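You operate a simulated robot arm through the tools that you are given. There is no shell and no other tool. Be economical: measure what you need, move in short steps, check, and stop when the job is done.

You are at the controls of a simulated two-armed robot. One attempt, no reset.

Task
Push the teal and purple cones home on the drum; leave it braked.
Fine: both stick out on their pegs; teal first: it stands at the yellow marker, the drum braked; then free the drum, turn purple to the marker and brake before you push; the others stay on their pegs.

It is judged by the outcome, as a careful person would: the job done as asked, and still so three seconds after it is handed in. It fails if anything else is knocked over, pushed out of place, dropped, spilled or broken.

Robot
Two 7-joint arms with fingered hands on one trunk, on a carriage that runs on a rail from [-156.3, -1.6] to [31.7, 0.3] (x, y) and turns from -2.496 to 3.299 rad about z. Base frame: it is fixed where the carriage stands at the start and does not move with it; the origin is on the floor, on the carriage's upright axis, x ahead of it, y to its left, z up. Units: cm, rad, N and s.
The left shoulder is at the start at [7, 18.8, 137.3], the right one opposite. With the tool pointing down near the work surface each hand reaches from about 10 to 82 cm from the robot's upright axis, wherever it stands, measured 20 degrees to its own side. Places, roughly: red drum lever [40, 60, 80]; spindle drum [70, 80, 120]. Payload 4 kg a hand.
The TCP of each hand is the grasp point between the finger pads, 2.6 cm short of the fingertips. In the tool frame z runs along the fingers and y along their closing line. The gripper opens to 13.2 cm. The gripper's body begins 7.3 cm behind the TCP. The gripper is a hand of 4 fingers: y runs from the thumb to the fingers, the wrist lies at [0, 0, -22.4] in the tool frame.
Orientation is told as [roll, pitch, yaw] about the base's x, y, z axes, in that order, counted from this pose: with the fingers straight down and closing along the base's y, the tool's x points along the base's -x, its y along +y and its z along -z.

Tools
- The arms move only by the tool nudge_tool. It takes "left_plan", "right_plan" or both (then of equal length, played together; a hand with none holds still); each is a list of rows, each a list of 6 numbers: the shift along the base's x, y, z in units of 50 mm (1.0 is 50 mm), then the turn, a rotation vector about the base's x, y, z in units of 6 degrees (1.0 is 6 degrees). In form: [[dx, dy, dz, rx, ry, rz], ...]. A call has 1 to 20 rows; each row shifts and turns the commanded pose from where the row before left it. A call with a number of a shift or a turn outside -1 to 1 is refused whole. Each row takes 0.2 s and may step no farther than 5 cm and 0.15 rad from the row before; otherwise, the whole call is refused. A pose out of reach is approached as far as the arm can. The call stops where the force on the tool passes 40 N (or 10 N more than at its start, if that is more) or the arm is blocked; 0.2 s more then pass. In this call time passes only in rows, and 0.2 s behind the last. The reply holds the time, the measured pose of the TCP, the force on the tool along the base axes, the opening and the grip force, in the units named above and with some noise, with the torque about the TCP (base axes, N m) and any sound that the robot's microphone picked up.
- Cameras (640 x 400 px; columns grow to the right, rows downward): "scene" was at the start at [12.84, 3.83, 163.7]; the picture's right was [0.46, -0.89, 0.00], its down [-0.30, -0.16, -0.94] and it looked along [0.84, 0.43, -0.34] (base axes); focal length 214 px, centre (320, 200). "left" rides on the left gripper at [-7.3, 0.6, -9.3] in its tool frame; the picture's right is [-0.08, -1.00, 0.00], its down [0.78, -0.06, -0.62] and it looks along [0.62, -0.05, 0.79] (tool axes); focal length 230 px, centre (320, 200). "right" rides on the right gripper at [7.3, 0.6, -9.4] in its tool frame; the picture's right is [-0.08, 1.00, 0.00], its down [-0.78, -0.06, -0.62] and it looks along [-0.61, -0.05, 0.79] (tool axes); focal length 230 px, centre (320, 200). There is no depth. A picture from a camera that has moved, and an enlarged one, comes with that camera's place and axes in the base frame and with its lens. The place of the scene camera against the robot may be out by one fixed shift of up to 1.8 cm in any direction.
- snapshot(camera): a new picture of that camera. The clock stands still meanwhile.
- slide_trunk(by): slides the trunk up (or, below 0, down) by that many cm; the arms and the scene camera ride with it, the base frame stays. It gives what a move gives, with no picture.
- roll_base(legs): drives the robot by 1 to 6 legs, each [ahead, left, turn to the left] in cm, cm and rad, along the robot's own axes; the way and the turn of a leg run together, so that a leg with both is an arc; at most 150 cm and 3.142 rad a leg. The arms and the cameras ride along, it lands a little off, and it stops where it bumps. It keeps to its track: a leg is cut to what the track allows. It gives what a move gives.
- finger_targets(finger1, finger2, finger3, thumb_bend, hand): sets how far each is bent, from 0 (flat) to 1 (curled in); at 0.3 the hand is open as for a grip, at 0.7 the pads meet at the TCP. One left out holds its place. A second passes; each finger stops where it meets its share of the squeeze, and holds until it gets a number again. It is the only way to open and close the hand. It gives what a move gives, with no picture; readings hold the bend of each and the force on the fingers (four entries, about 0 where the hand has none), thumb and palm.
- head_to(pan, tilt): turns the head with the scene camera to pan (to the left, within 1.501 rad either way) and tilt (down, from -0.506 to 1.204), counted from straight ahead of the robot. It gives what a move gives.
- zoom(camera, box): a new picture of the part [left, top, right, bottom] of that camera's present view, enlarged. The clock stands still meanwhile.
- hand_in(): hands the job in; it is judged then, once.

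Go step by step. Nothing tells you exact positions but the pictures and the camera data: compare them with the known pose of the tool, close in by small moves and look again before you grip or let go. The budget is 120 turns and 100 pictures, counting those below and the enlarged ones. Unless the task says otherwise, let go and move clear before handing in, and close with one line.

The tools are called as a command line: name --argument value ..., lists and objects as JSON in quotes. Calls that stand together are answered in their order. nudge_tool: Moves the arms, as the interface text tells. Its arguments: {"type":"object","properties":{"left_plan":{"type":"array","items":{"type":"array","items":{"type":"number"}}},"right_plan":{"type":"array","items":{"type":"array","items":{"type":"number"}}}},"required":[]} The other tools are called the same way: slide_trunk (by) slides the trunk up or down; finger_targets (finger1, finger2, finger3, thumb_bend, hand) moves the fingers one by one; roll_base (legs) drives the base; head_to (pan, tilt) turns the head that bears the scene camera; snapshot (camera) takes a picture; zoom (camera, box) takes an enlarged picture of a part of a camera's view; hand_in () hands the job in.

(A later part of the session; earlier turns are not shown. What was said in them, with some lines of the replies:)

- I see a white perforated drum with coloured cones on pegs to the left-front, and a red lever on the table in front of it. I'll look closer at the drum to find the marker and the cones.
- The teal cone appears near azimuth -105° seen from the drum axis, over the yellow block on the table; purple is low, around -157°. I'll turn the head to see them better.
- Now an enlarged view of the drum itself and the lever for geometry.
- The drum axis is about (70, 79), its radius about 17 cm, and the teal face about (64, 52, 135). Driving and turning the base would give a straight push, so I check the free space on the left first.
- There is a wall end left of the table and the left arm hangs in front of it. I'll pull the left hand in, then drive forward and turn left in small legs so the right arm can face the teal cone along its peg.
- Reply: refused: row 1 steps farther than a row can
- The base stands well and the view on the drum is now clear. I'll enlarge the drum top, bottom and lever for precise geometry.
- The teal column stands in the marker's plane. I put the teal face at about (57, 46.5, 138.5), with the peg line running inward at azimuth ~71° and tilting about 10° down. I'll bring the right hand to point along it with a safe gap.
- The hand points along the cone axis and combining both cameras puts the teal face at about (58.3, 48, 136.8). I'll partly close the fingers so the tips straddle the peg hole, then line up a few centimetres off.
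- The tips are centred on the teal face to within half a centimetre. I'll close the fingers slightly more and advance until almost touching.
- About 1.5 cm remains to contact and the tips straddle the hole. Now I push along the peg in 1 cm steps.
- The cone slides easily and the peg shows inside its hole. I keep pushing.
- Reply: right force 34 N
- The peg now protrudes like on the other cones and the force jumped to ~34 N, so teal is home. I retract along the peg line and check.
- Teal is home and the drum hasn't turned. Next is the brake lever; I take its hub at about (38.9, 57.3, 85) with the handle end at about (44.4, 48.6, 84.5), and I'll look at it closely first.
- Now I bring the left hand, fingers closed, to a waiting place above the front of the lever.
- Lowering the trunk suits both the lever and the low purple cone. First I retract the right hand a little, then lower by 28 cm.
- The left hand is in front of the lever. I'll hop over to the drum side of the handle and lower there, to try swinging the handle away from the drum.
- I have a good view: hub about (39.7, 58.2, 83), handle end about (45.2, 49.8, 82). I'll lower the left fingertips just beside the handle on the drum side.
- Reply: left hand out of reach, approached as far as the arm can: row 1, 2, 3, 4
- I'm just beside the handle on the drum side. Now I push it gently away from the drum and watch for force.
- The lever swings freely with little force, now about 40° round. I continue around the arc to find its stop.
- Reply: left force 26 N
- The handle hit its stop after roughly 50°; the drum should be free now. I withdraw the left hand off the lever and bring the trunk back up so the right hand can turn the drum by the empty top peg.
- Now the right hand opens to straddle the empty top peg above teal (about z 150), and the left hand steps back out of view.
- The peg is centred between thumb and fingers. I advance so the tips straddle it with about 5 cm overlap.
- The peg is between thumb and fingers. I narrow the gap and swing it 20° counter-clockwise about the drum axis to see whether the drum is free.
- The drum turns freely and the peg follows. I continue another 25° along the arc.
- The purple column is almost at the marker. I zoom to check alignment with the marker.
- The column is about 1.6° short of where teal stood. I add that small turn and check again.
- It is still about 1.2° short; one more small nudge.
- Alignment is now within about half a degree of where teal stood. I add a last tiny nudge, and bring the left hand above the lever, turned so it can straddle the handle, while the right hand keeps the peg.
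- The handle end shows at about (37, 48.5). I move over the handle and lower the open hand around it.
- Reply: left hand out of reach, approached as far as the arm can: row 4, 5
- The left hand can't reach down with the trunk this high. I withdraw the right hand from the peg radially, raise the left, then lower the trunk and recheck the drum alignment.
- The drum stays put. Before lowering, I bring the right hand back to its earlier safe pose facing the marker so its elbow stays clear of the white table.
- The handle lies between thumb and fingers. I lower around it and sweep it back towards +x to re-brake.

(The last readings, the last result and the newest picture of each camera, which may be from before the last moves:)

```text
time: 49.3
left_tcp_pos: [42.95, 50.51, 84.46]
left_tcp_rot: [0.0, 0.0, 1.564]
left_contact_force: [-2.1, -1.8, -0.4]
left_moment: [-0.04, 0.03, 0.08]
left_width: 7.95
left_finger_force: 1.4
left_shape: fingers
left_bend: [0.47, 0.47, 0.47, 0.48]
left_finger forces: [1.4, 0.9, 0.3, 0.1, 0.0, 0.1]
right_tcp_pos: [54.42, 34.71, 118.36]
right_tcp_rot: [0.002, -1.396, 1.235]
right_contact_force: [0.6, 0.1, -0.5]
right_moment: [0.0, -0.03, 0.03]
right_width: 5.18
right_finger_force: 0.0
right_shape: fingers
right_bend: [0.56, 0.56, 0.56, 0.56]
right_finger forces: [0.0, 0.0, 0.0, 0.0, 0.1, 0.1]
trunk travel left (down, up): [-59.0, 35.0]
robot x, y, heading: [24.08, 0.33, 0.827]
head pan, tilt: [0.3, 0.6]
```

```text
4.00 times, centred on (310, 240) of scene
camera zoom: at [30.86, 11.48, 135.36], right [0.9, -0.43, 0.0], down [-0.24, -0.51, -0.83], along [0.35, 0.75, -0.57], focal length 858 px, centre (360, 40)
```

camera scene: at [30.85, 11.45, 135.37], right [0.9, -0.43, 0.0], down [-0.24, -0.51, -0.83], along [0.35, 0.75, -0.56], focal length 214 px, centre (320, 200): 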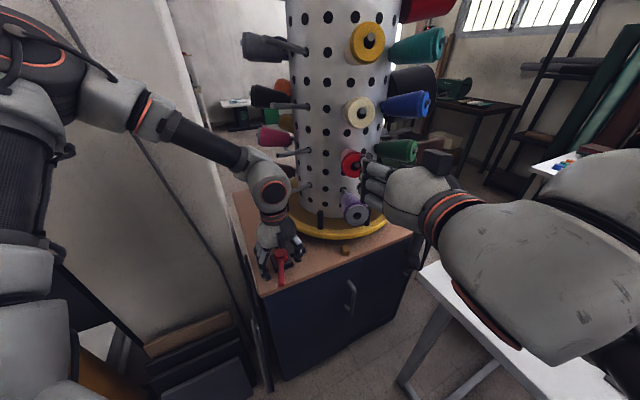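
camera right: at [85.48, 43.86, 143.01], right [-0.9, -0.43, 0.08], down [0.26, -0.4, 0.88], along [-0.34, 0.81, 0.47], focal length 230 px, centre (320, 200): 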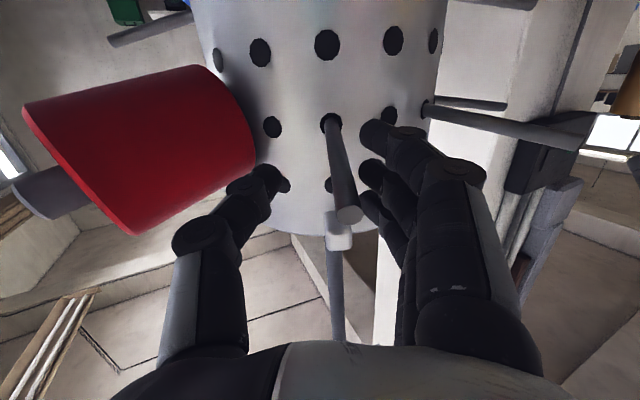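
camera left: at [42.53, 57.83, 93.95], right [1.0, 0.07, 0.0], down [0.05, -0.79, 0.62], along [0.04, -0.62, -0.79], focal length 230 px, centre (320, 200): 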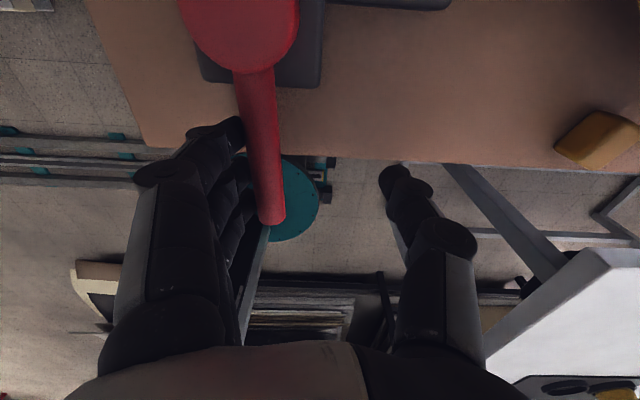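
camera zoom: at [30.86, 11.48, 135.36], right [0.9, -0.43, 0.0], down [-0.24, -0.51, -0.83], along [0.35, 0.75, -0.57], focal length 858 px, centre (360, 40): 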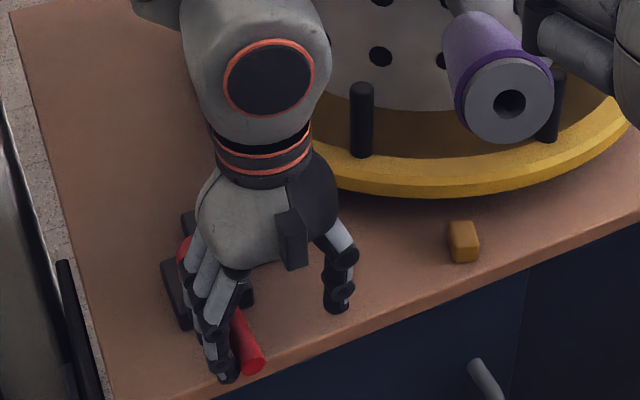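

The handle follows, about half way back. I continue.

nudge_tool --left_plan '[[0.24, 0.04, 0, 0, 0, 0], [0.24, 0.04, 0, 0, 0, 0], [0.2, 0.04, 0, 0, 0, 0], [0.2, 0.04, 0, 0, 0, 0]]'

snapshot --camera "left"

zoom --camera "scene" --box '[230, 190, 390, 290]'

```text
time: 50.3
left_tcp_pos: [45.8, 51.55, 85.41]
left_tcp_rot: [-0.002, -0.002, 1.563]
left_contact_force: [-5.4, -5.6, -1.6]
left_moment: [-0.17, 0.02, 0.36]
left_width: 8.49
left_finger_force: 2.9
left_shape: fingers
left_bend: [0.43, 0.48, 0.48, 0.48]
left_finger forces: [5.2, 0.0, 0.0, 0.0, 0.1, 0.0]
left hand out of reach, approached as far as the arm can: row 3, 4
right_tcp_pos: [54.45, 34.73, 118.41]
right_tcp_rot: [0.0, -1.394, 1.235]
right_contact_force: [-0.1, 0.1, -0.1]
right_moment: [0.02, -0.01, 0.03]
right_width: 5.17
right_finger_force: 0.1
right_shape: fingers
right_bend: [0.56, 0.56, 0.56, 0.56]
right_finger forces: [0.0, 0.0, 0.1, 0.0, 0.1, 0.1]
trunk travel left (down, up): [-59.0, 35.0]
robot x, y, heading: [24.2, 0.12, 0.827]
head pan, tilt: [0.3, 0.6]
```

```text
37 pictures are left
camera left: at [45.35, 58.87, 94.9], right [1.0, 0.07, 0.0], down [0.05, -0.79, 0.62], along [0.04, -0.61, -0.79], focal length 230 px, centre (320, 200)
```

left: 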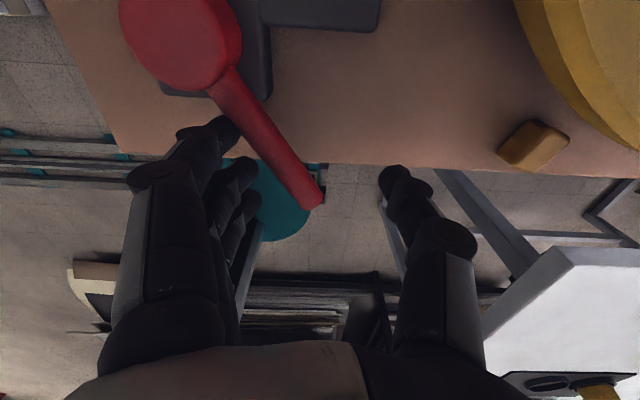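

```text
4.00 times, centred on (310, 240) of scene
camera zoom: at [30.8, 11.4, 135.37], right [0.9, -0.43, 0.0], down [-0.24, -0.51, -0.83], along [0.35, 0.75, -0.56], focal length 858 px, centre (360, 40)
```

zoom: 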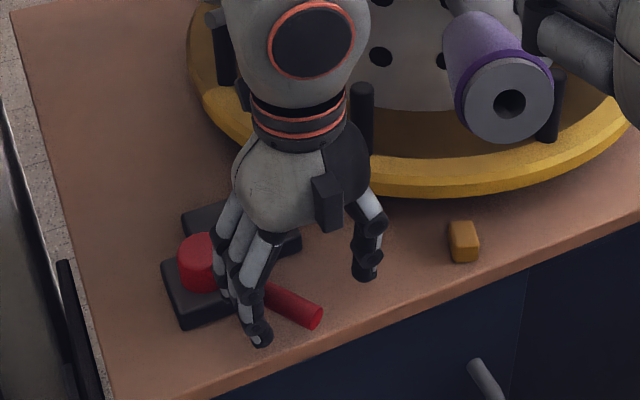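

The handle is nearly at its original braked angle. I curl the fingers toward the thumb to press it firmly into its stop.

finger_targets --hand "left" --finger1 0.64 --finger2 0.64 --finger3 0.64

snapshot --camera "left"

```text
time: 51.3
left_tcp_pos: [45.61, 51.6, 85.44]
left_tcp_rot: [-0.002, 0.0, 1.561]
left_contact_force: [-20.9, -4.3, 0.6]
left_moment: [-0.12, 0.55, 0.48]
left_width: 8.21
left_finger_force: 9.6
left_shape: fingers
left_bend: [0.45, 0.55, 0.63, 0.48]
left_finger forces: [11.3, 7.1, 0.7, 0.1, 0.0, 0.0]
right_tcp_pos: [54.35, 34.63, 118.56]
right_tcp_rot: [-0.01, -1.396, 1.246]
right_contact_force: [0.2, -0.5, -0.3]
right_moment: [0.03, -0.03, 0.0]
right_width: 5.18
right_finger_force: 0.0
right_shape: fingers
right_bend: [0.56, 0.56, 0.56, 0.56]
right_finger forces: [0.0, 0.0, 0.0, 0.0, 0.0, 0.0]
trunk travel left (down, up): [-59.0, 35.0]
robot x, y, heading: [24.26, 0.37, 0.826]
head pan, tilt: [0.3, 0.6]
```

```text
35 pictures are left
camera left: at [45.15, 58.86, 94.93], right [1.0, 0.07, 0.0], down [0.05, -0.79, 0.62], along [0.04, -0.61, -0.79], focal length 230 px, centre (320, 200)
```

left: 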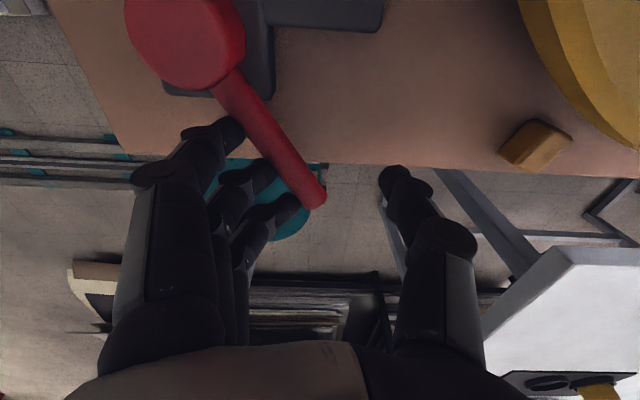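

The fingers stalled at ~20 N with the handle unmoved, so it is at its braked stop. I open, lift clear and retreat the left hand.

finger_targets --hand "left" --finger1 0.38 --finger2 0.38 --finger3 0.38

nudge_tool --left_plan '[[-0.1, 0, 0.3, 0, 0, 0], [0, 0, 0.9, 0, 0, 0], [-0.2, -0.5, 0.7, 0, 0, 0], [-0.5, -0.8, 0.2, 0, 0, 0], [-0.5, -0.8, 0, 0, 0, 0], [-0.5, -0.8, 0, 0, 0, 0]]'

snapshot --camera "scene"

zoom --camera "scene" --box '[230, 170, 430, 295]'

```text
time: 52.3
left_tcp_pos: [45.86, 51.49, 85.36]
left_tcp_rot: [-0.001, -0.001, 1.562]
left_contact_force: [0.2, 0.3, 0.1]
left_moment: [-0.01, -0.02, 0.01]
left_width: 9.32
left_finger_force: 0.1
left_shape: fingers
left_bend: [0.38, 0.38, 0.38, 0.48]
left_finger forces: [0.0, 0.1, 0.0, 0.0, 0.1, 0.0]
right_tcp_pos: [54.32, 34.74, 118.38]
right_tcp_rot: [0.003, -1.394, 1.236]
right_contact_force: [0.2, -0.5, -0.3]
right_moment: [0.01, -0.02, 0.01]
right_width: 5.15
right_finger_force: 0.0
right_shape: fingers
right_bend: [0.56, 0.56, 0.56, 0.56]
right_finger forces: [0.0, 0.0, 0.0, 0.0, 0.0, 0.0]
trunk travel left (down, up): [-59.0, 35.0]
robot x, y, heading: [24.21, 0.25, 0.831]
head pan, tilt: [0.3, 0.6]
```

```text
time: 53.7
left_tcp_pos: [36.66, 36.98, 95.91]
left_tcp_rot: [-0.002, -0.002, 1.564]
left_contact_force: [0.3, -0.7, 0.7]
left_moment: [-0.05, -0.01, -0.05]
left_width: 9.31
left_finger_force: 0.0
left_shape: fingers
left_bend: [0.38, 0.38, 0.38, 0.48]
left_finger forces: [0.0, 0.0, 0.1, 0.0, 0.1, 0.1]
right_tcp_pos: [54.41, 34.6, 118.33]
right_tcp_rot: [0.001, -1.396, 1.235]
right_contact_force: [-0.3, -0.9, 0.6]
right_moment: [0.0, 0.0, -0.02]
right_width: 5.17
right_finger_force: 0.1
right_shape: fingers
right_bend: [0.56, 0.56, 0.56, 0.56]
right_finger forces: [0.0, 0.0, 0.0, 0.0, 0.1, 0.0]
trunk travel left (down, up): [-59.0, 35.0]
robot x, y, heading: [24.2, 0.34, 0.828]
head pan, tilt: [0.3, 0.6]
```

```text
34 pictures are left
camera scene: at [30.81, 11.36, 135.37], right [0.9, -0.43, 0.0], down [-0.24, -0.51, -0.83], along [0.35, 0.75, -0.56], focal length 214 px, centre (320, 200)
```

scene: 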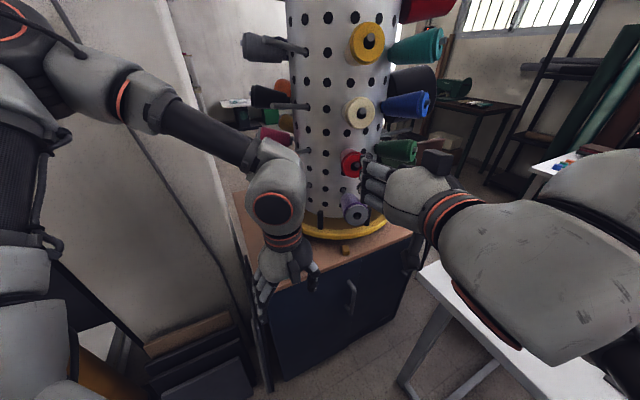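

```text
3.20 times, centred on (330, 232) of scene
camera zoom: at [30.81, 11.36, 135.37], right [0.9, -0.43, 0.0], down [-0.24, -0.51, -0.83], along [0.35, 0.75, -0.56], focal length 686 px, centre (288, 96)
```

zoom: 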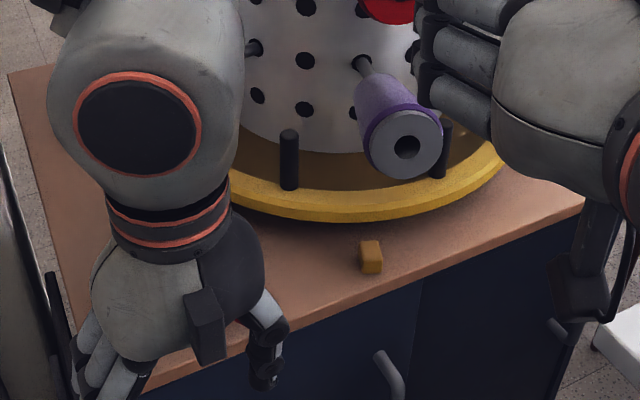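

The drum kept its alignment and the lever is set. Purple's face is at about (57.8, 46.6, 101); I bring the right hand down in front of it with fingers set to straddle the hole.

finger_targets --hand "right" --finger1 0.6 --finger2 0.6 --finger3 0.6 --thumb_bend 0.6

nudge_tool --right_plan '[[-0.05, -0.1, -0.95, 0, 0, 0], [0, 0, -0.95, 0, 0, 0], [0, 0, -0.95, 0, 0, 0], [0, 0, -0.2, 0, 0, 0]]'

snapshot --camera "right"

zoom --camera "scene" --box '[230, 170, 430, 295]'

```text
time: 54.7
left_tcp_pos: [36.71, 36.89, 95.93]
left_tcp_rot: [-0.001, -0.001, 1.564]
left_contact_force: [-0.4, 0.4, -0.5]
left_moment: [-0.02, 0.04, 0.01]
left_width: 9.36
left_finger_force: 0.2
left_shape: fingers
left_bend: [0.38, 0.38, 0.38, 0.48]
left_finger forces: [0.1, 0.0, 0.0, 0.0, 0.0, 0.0]
right_tcp_pos: [54.36, 34.7, 118.38]
right_tcp_rot: [0.002, -1.396, 1.234]
right_contact_force: [0.8, -0.1, 0.0]
right_moment: [0.01, -0.04, 0.0]
right_width: 4.01
right_finger_force: 0.1
right_shape: fingers
right_bend: [0.6, 0.6, 0.6, 0.6]
right_finger forces: [0.0, 0.1, 0.1, 0.0, 0.0, 0.0]
trunk travel left (down, up): [-59.0, 35.0]
robot x, y, heading: [23.97, 0.42, 0.829]
head pan, tilt: [0.3, 0.6]
```

```text
time: 55.7
left_tcp_pos: [36.6, 36.87, 96.03]
left_tcp_rot: [-0.002, -0.002, 1.562]
left_contact_force: [-0.1, 1.0, 0.2]
left_moment: [-0.02, 0.01, 0.02]
left_width: 9.29
left_finger_force: 0.0
left_shape: fingers
left_bend: [0.38, 0.38, 0.38, 0.48]
left_finger forces: [0.1, 0.0, 0.1, 0.0, 0.0, 0.1]
right_tcp_pos: [53.78, 35.38, 105.47]
right_tcp_rot: [-0.003, -1.394, 1.24]
right_contact_force: [0.0, -1.2, -0.6]
right_moment: [0.01, 0.0, -0.03]
right_width: 3.96
right_finger_force: 0.1
right_shape: fingers
right_bend: [0.6, 0.6, 0.6, 0.6]
right_finger forces: [0.0, 0.0, 0.0, 0.1, 0.0, 0.0]
right hand out of reach, approached as far as the arm can: row 2, 3, 4
trunk travel left (down, up): [-59.0, 35.0]
robot x, y, heading: [24.08, 0.28, 0.831]
head pan, tilt: [0.3, 0.6]
```

```text
32 pictures are left
camera right: at [49.98, 25.6, 99.94], right [-0.94, 0.34, 0.08], down [-0.1, -0.46, 0.88], along [0.33, 0.82, 0.47], focal length 230 px, centre (320, 200)
```

right: 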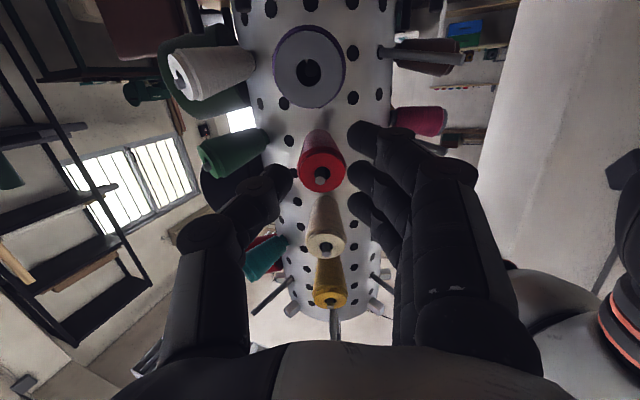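

```text
3.20 times, centred on (330, 232) of scene
camera zoom: at [30.75, 11.35, 135.38], right [0.9, -0.43, 0.0], down [-0.24, -0.51, -0.83], along [0.35, 0.75, -0.56], focal length 686 px, centre (288, 96)
```

zoom: 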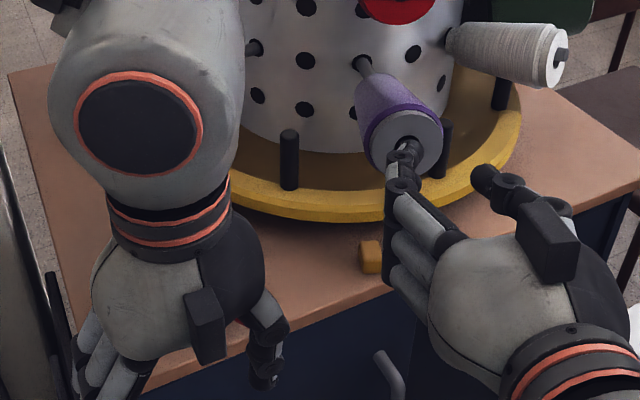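

The arm again needs a lower trunk. I lift both hands a bit and slide the trunk down 10 cm.

nudge_tool --right_plan '[[0, 0, 0.8, 0, 0, 0], [0, 0, 0.45, 0, 0, 0]]' --left_plan '[[-0.5, 0, 0.7, 0, 0, 0], [-0.3, 0, 0.7, 0, 0, 0]]'

slide_trunk --by -10

snapshot --camera "right"

snapshot --camera "scene"

```text
time: 56.3
left_tcp_pos: [32.55, 37.06, 102.91]
left_tcp_rot: [-0.001, -0.002, 1.564]
left_contact_force: [-0.5, -0.3, -0.1]
left_moment: [0.03, 0.0, -0.02]
left_width: 9.3
left_finger_force: 0.0
left_shape: fingers
left_bend: [0.38, 0.38, 0.38, 0.48]
left_finger forces: [0.1, 0.0, 0.1, 0.0, 0.0, 0.0]
right_tcp_pos: [53.96, 35.47, 111.83]
right_tcp_rot: [-0.007, -1.397, 1.245]
right_contact_force: [-0.1, -0.2, 0.2]
right_moment: [0.01, -0.01, 0.0]
right_width: 3.94
right_finger_force: 0.1
right_shape: fingers
right_bend: [0.6, 0.6, 0.6, 0.6]
right_finger forces: [0.0, 0.0, 0.1, 0.0, 0.1, 0.0]
trunk travel left (down, up): [-59.0, 35.0]
robot x, y, heading: [23.91, 0.42, 0.826]
head pan, tilt: [0.3, 0.6]
```

```text
time: 57.6
left_tcp_pos: [32.77, 37.04, 92.82]
left_tcp_rot: [0.0, -0.003, 1.561]
left_contact_force: [-1.7, 0.5, -0.6]
left_moment: [0.01, 0.0, -0.03]
left_width: 9.31
left_finger_force: 0.0
left_shape: fingers
left_bend: [0.38, 0.38, 0.38, 0.48]
left_finger forces: [0.0, 0.0, 0.0, 0.1, 0.0, 0.1]
right_tcp_pos: [54.06, 35.4, 101.84]
right_tcp_rot: [0.0, -1.397, 1.235]
right_contact_force: [0.9, -0.1, 0.1]
right_moment: [0.02, -0.01, -0.02]
right_width: 3.97
right_finger_force: 0.0
right_shape: fingers
right_bend: [0.6, 0.6, 0.6, 0.6]
right_finger forces: [0.0, 0.1, 0.1, 0.0, 0.0, 0.1]
trunk travel left (down, up): [-49.0, 45.0]
robot x, y, heading: [24.0, 0.37, 0.829]
head pan, tilt: [0.3, 0.6]
```

```text
30 pictures are left
camera right: at [50.22, 25.69, 96.29], right [-0.94, 0.34, 0.08], down [-0.1, -0.46, 0.88], along [0.33, 0.82, 0.47], focal length 230 px, centre (320, 200)
```

right: 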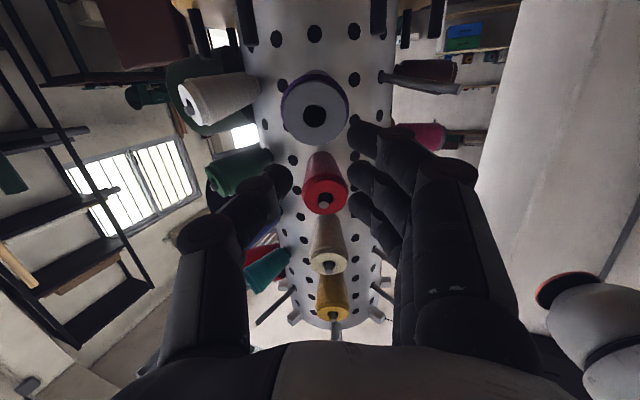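

```text
29 pictures are left
camera scene: at [30.84, 11.44, 125.37], right [0.9, -0.43, 0.0], down [-0.24, -0.51, -0.83], along [0.35, 0.75, -0.56], focal length 214 px, centre (320, 200)
```

scene: 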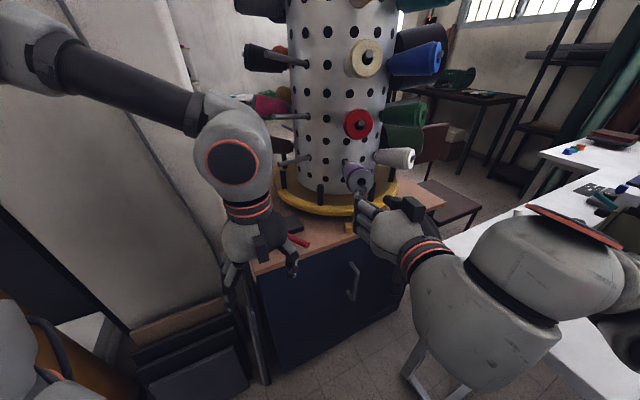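

Purple is nearly centred. I correct 0.6 cm sideways while advancing to just before contact.

nudge_tool --right_plan '[[0.24, 0.577, -0.123, 0, 0, 0], [0.24, 0.577, -0.123, 0, 0, 0], [0.24, 0.577, -0.123, 0, 0, 0]]'

snapshot --camera "right"

zoom --camera "scene" --box '[280, 140, 440, 240]'

```text
time: 58.4
left_tcp_pos: [32.7, 36.96, 92.81]
left_tcp_rot: [0.0, -0.001, 1.56]
left_contact_force: [-0.1, 0.0, 0.8]
left_moment: [-0.03, -0.02, 0.02]
left_width: 9.32
left_finger_force: 0.0
left_shape: fingers
left_bend: [0.38, 0.38, 0.38, 0.48]
left_finger forces: [0.0, 0.0, 0.1, 0.0, 0.1, 0.0]
right_tcp_pos: [57.63, 44.42, 99.85]
right_tcp_rot: [0.003, -1.394, 1.235]
right_contact_force: [-0.5, -0.4, -0.2]
right_moment: [0.02, 0.0, 0.0]
right_width: 3.98
right_finger_force: 0.2
right_shape: fingers
right_bend: [0.6, 0.6, 0.6, 0.6]
right_finger forces: [0.1, 0.1, 0.3, 0.0, 0.0, 0.0]
trunk travel left (down, up): [-49.0, 45.0]
robot x, y, heading: [24.46, 0.4, 0.829]
head pan, tilt: [0.3, 0.6]
```

```text
28 pictures are left
camera right: at [53.87, 34.62, 94.33], right [-0.94, 0.34, 0.08], down [-0.1, -0.46, 0.88], along [0.33, 0.82, 0.47], focal length 230 px, centre (320, 200)
```

right: 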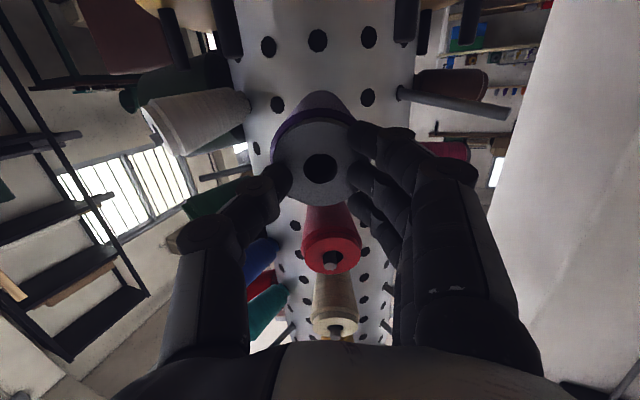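

```text
4.00 times, centred on (360, 190) of scene
camera zoom: at [30.88, 11.52, 125.35], right [0.9, -0.43, 0.0], down [-0.24, -0.51, -0.82], along [0.35, 0.75, -0.57], focal length 858 px, centre (160, 240)
```

zoom: 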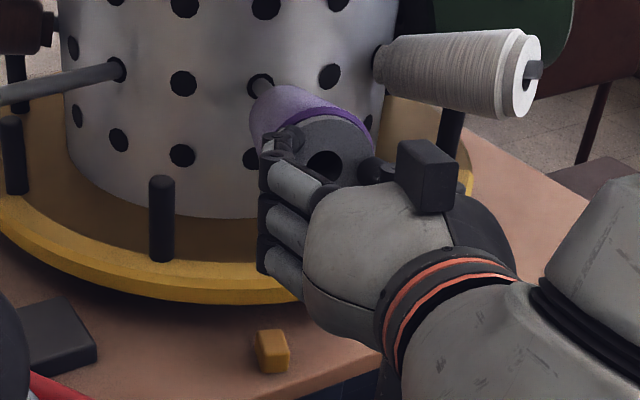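

The tips straddle the purple hole squarely. I push along the peg.

nudge_tool --right_plan '[[0.064, 0.186, -0.035, 0, 0, 0], [0.064, 0.186, -0.035, 0, 0, 0], [0.064, 0.186, -0.035, 0, 0, 0]]'

snapshot --camera "right"

```text
time: 59.2
left_tcp_pos: [32.7, 36.97, 92.77]
left_tcp_rot: [0.001, 0.0, 1.562]
left_contact_force: [-0.3, -0.3, -0.3]
left_moment: [0.0, 0.03, 0.0]
left_width: 9.33
left_finger_force: 0.1
left_shape: fingers
left_bend: [0.38, 0.38, 0.38, 0.48]
left_finger forces: [0.0, 0.0, 0.0, 0.1, 0.0, 0.1]
right_tcp_pos: [58.49, 47.01, 99.54]
right_tcp_rot: [0.0, -1.396, 1.237]
right_contact_force: [-0.2, -0.8, 0.2]
right_moment: [-0.02, -0.02, 0.0]
right_width: 3.98
right_finger_force: 0.1
right_shape: fingers
right_bend: [0.6, 0.6, 0.6, 0.6]
right_finger forces: [0.0, 0.1, 0.1, 0.1, 0.0, 0.0]
trunk travel left (down, up): [-49.0, 45.0]
robot x, y, heading: [24.17, 0.13, 0.835]
head pan, tilt: [0.3, 0.6]
```

```text
26 pictures are left
camera right: at [54.62, 37.21, 94.0], right [-0.94, 0.34, 0.08], down [-0.1, -0.46, 0.88], along [0.33, 0.82, 0.47], focal length 230 px, centre (320, 200)
```

right: 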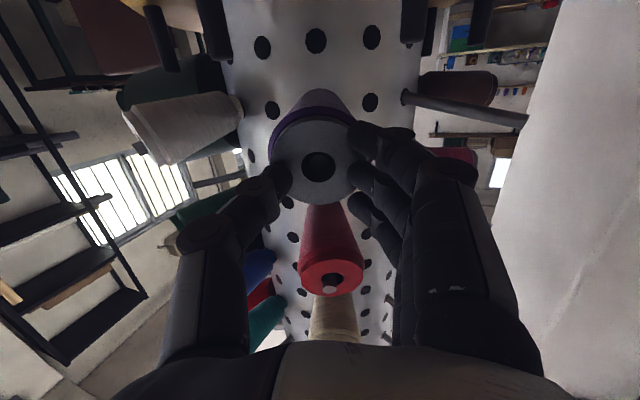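

It slides along; I continue until it seats.

nudge_tool --right_plan '[[0.064, 0.186, -0.035, 0, 0, 0], [0.064, 0.186, -0.035, 0, 0, 0], [0.064, 0.186, -0.035, 0, 0, 0], [0.064, 0.186, -0.035, 0, 0, 0], [0.064, 0.186, -0.035, 0, 0, 0]]'

snapshot --camera "right"

zoom --camera "scene" --box '[280, 140, 440, 240]'

```text
time: 60.2
left_tcp_pos: [32.79, 36.39, 93.01]
left_tcp_rot: [-0.002, -0.005, 1.561]
left_contact_force: [0.4, 0.5, -0.6]
left_moment: [-0.01, 0.0, -0.02]
left_width: 9.29
left_finger_force: 0.1
left_shape: fingers
left_bend: [0.38, 0.38, 0.38, 0.48]
left_finger forces: [0.1, 0.0, 0.0, 0.0, 0.0, 0.0]
right_tcp_pos: [59.3, 49.71, 98.96]
right_tcp_rot: [0.013, -1.398, 1.23]
right_contact_force: [-9.6, -33.8, 6.5]
right_moment: [-0.02, -0.08, -0.46]
right_width: 4.01
right_finger_force: 17.8
right_shape: fingers
right_bend: [0.62, 0.62, 0.62, 0.61]
right_finger forces: [4.6, 4.5, 3.7, 0.0, 22.9, 0.1]
trunk travel left (down, up): [-49.0, 45.0]
robot x, y, heading: [24.17, 0.39, 0.825]
head pan, tilt: [0.3, 0.6]
stopped in row 4 (right hand): the force on the tool passed its limit at 48 N (the readings are from after the stop); the commanded pose is now the measured one
```

```text
25 pictures are left
camera right: at [55.46, 39.85, 93.58], right [-0.94, 0.33, 0.08], down [-0.09, -0.47, 0.88], along [0.33, 0.82, 0.47], focal length 230 px, centre (320, 200)
```

right: 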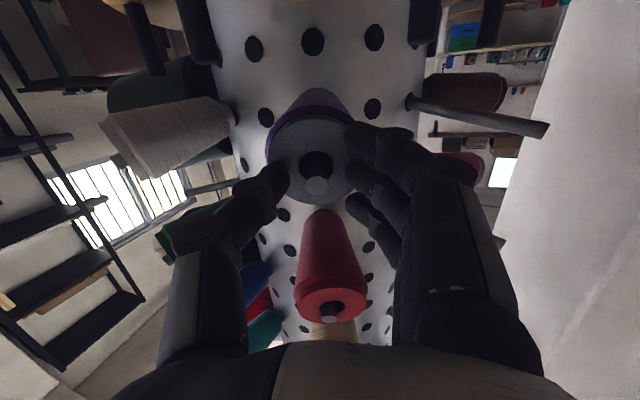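

```text
4.00 times, centred on (360, 190) of scene
camera zoom: at [30.67, 10.87, 125.45], right [0.9, -0.43, 0.0], down [-0.24, -0.51, -0.83], along [0.36, 0.75, -0.56], focal length 858 px, centre (160, 240)
```

zoom: 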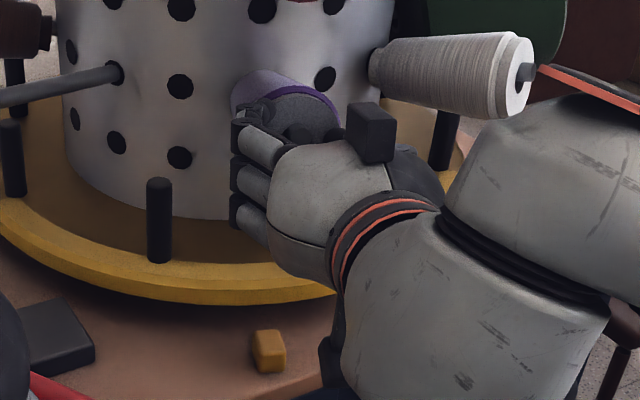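

Purple is seated with its peg protruding and 48 N reached. I withdraw the right hand along the peg line, move both hands back, and inspect.

nudge_tool --right_plan '[[-0.064, -0.186, 0.035, 0, 0, 0], [-0.128, -0.372, 0.07, 0, 0, 0], [-0.256, -0.744, 0.14, 0, 0, 0], [-0.256, -0.744, 0.14, 0, 0, 0], [-0.1, -0.3, 0.5, 0, 0, 0]]'

slide_trunk --by 38

snapshot --camera "scene"

zoom --camera "scene" --box '[250, 210, 430, 323]'

```text
time: 61.4
left_tcp_pos: [32.69, 37.05, 92.73]
left_tcp_rot: [-0.001, 0.001, 1.561]
left_contact_force: [0.3, -1.4, 0.6]
left_moment: [0.01, -0.03, -0.01]
left_width: 9.33
left_finger_force: 0.1
left_shape: fingers
left_bend: [0.38, 0.38, 0.38, 0.48]
left_finger forces: [0.0, 0.0, 0.0, 0.0, 0.0, 0.0]
right_tcp_pos: [55.2, 38.69, 102.94]
right_tcp_rot: [0.0, -1.39, 1.24]
right_contact_force: [-0.4, -0.5, -0.2]
right_moment: [0.02, 0.02, 0.02]
right_width: 3.93
right_finger_force: 0.1
right_shape: fingers
right_bend: [0.6, 0.6, 0.6, 0.6]
right_finger forces: [0.0, 0.1, 0.1, 0.0, 0.0, 0.0]
trunk travel left (down, up): [-49.0, 45.0]
robot x, y, heading: [24.32, 0.49, 0.829]
head pan, tilt: [0.3, 0.6]
```

```text
time: 65.0
left_tcp_pos: [32.73, 36.91, 130.95]
left_tcp_rot: [0.0, -0.001, 1.563]
left_contact_force: [0.9, -0.7, 0.3]
left_moment: [0.01, -0.01, 0.01]
left_width: 9.3
left_finger_force: 0.1
left_shape: fingers
left_bend: [0.38, 0.38, 0.38, 0.48]
left_finger forces: [0.0, 0.1, 0.0, 0.0, 0.0, 0.0]
right_tcp_pos: [55.29, 38.7, 141.03]
right_tcp_rot: [0.007, -1.391, 1.232]
right_contact_force: [0.1, -0.1, 0.4]
right_moment: [0.0, 0.02, 0.02]
right_width: 3.9
right_finger_force: 0.0
right_shape: fingers
right_bend: [0.6, 0.6, 0.6, 0.6]
right_finger forces: [0.1, 0.0, 0.0, 0.0, 0.0, 0.0]
trunk travel left (down, up): [-87.0, 7.0]
robot x, y, heading: [24.18, 0.58, 0.826]
head pan, tilt: [0.3, 0.6]
```

```text
23 pictures are left
camera scene: at [30.86, 11.46, 163.36], right [0.9, -0.43, 0.0], down [-0.24, -0.51, -0.83], along [0.35, 0.75, -0.56], focal length 214 px, centre (320, 200)
```

scene: 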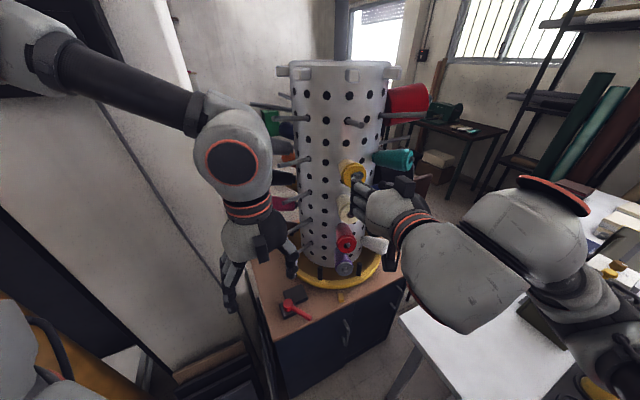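

```text
3.54 times, centred on (340, 266) of scene
camera zoom: at [30.86, 11.46, 163.36], right [0.9, -0.43, 0.0], down [-0.24, -0.51, -0.83], along [0.35, 0.75, -0.56], focal length 759 px, centre (249, -35)
```

zoom: 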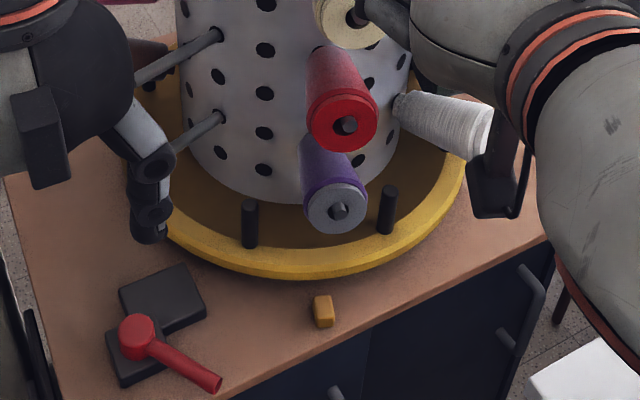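

Purple sits home over the marker and the lever is back at its original angle. I move the hands fully clear and take a final look at all cones.

nudge_tool --right_plan '[[-0.1, -0.7, 0.3, 0, 0, 0], [0.3, -0.7, 0.3, 0, 0, 0]]' --left_plan '[[-0.3, -0.7, 0, 0, 0, 0], [-0.3, -0.7, 0, 0, 0, 0]]'

snapshot --camera "scene"

zoom --camera "scene" --box '[250, 130, 430, 243]'

```text
time: 65.7
left_tcp_pos: [29.75, 29.52, 130.84]
left_tcp_rot: [0.002, -0.005, 1.563]
left_contact_force: [0.4, -0.5, -0.2]
left_moment: [0.03, -0.02, 0.0]
left_width: 9.34
left_finger_force: 0.0
left_shape: fingers
left_bend: [0.38, 0.38, 0.38, 0.48]
left_finger forces: [0.1, 0.0, 0.0, 0.0, 0.0, 0.0]
right_tcp_pos: [56.46, 31.02, 143.93]
right_tcp_rot: [0.017, -1.392, 1.222]
right_contact_force: [0.0, -0.5, -0.5]
right_moment: [0.02, -0.03, -0.01]
right_width: 3.91
right_finger_force: 0.1
right_shape: fingers
right_bend: [0.6, 0.6, 0.6, 0.6]
right_finger forces: [0.0, 0.0, 0.1, 0.0, 0.0, 0.0]
trunk travel left (down, up): [-87.0, 7.0]
robot x, y, heading: [24.09, 0.29, 0.828]
head pan, tilt: [0.3, 0.6]
```

```text
21 pictures are left
camera scene: at [31.0, 10.83, 163.4], right [0.9, -0.43, 0.0], down [-0.24, -0.51, -0.83], along [0.35, 0.75, -0.56], focal length 214 px, centre (320, 200)
```

scene: 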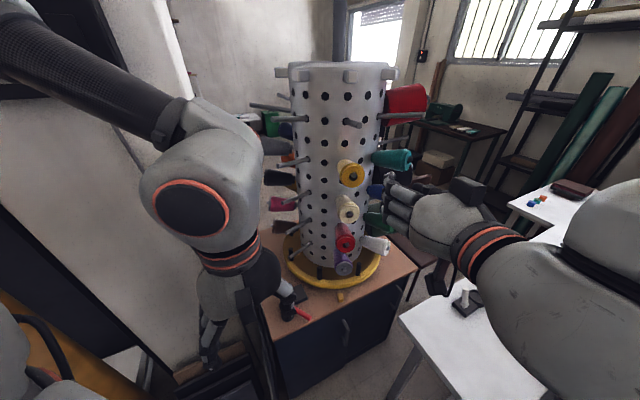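

```text
3.54 times, centred on (340, 186) of scene
camera zoom: at [31.0, 10.83, 163.4], right [0.9, -0.43, 0.0], down [-0.24, -0.51, -0.83], along [0.35, 0.75, -0.56], focal length 759 px, centre (249, 248)
```

zoom: 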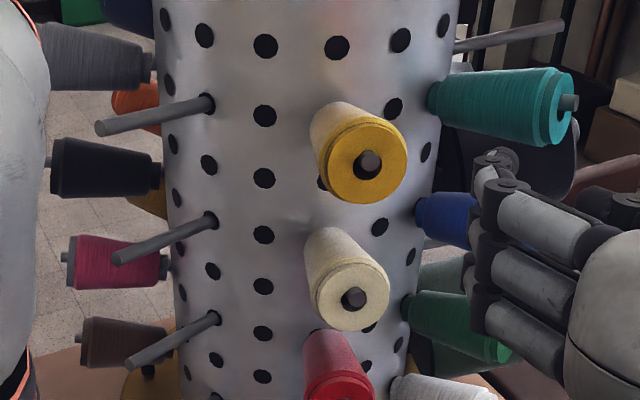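

All cones are on their pegs, teal and purple are home, the lever is back at its braked stop, and both hands are clear. I hand the job in.

hand_in

```text
The job is handed in.
```

The teal and purple cones are both pushed home, purple is turned to the yellow marker, and the brake lever is back at its braked stop. The other cones I could see are still on their pegs, and I've handed the job in.
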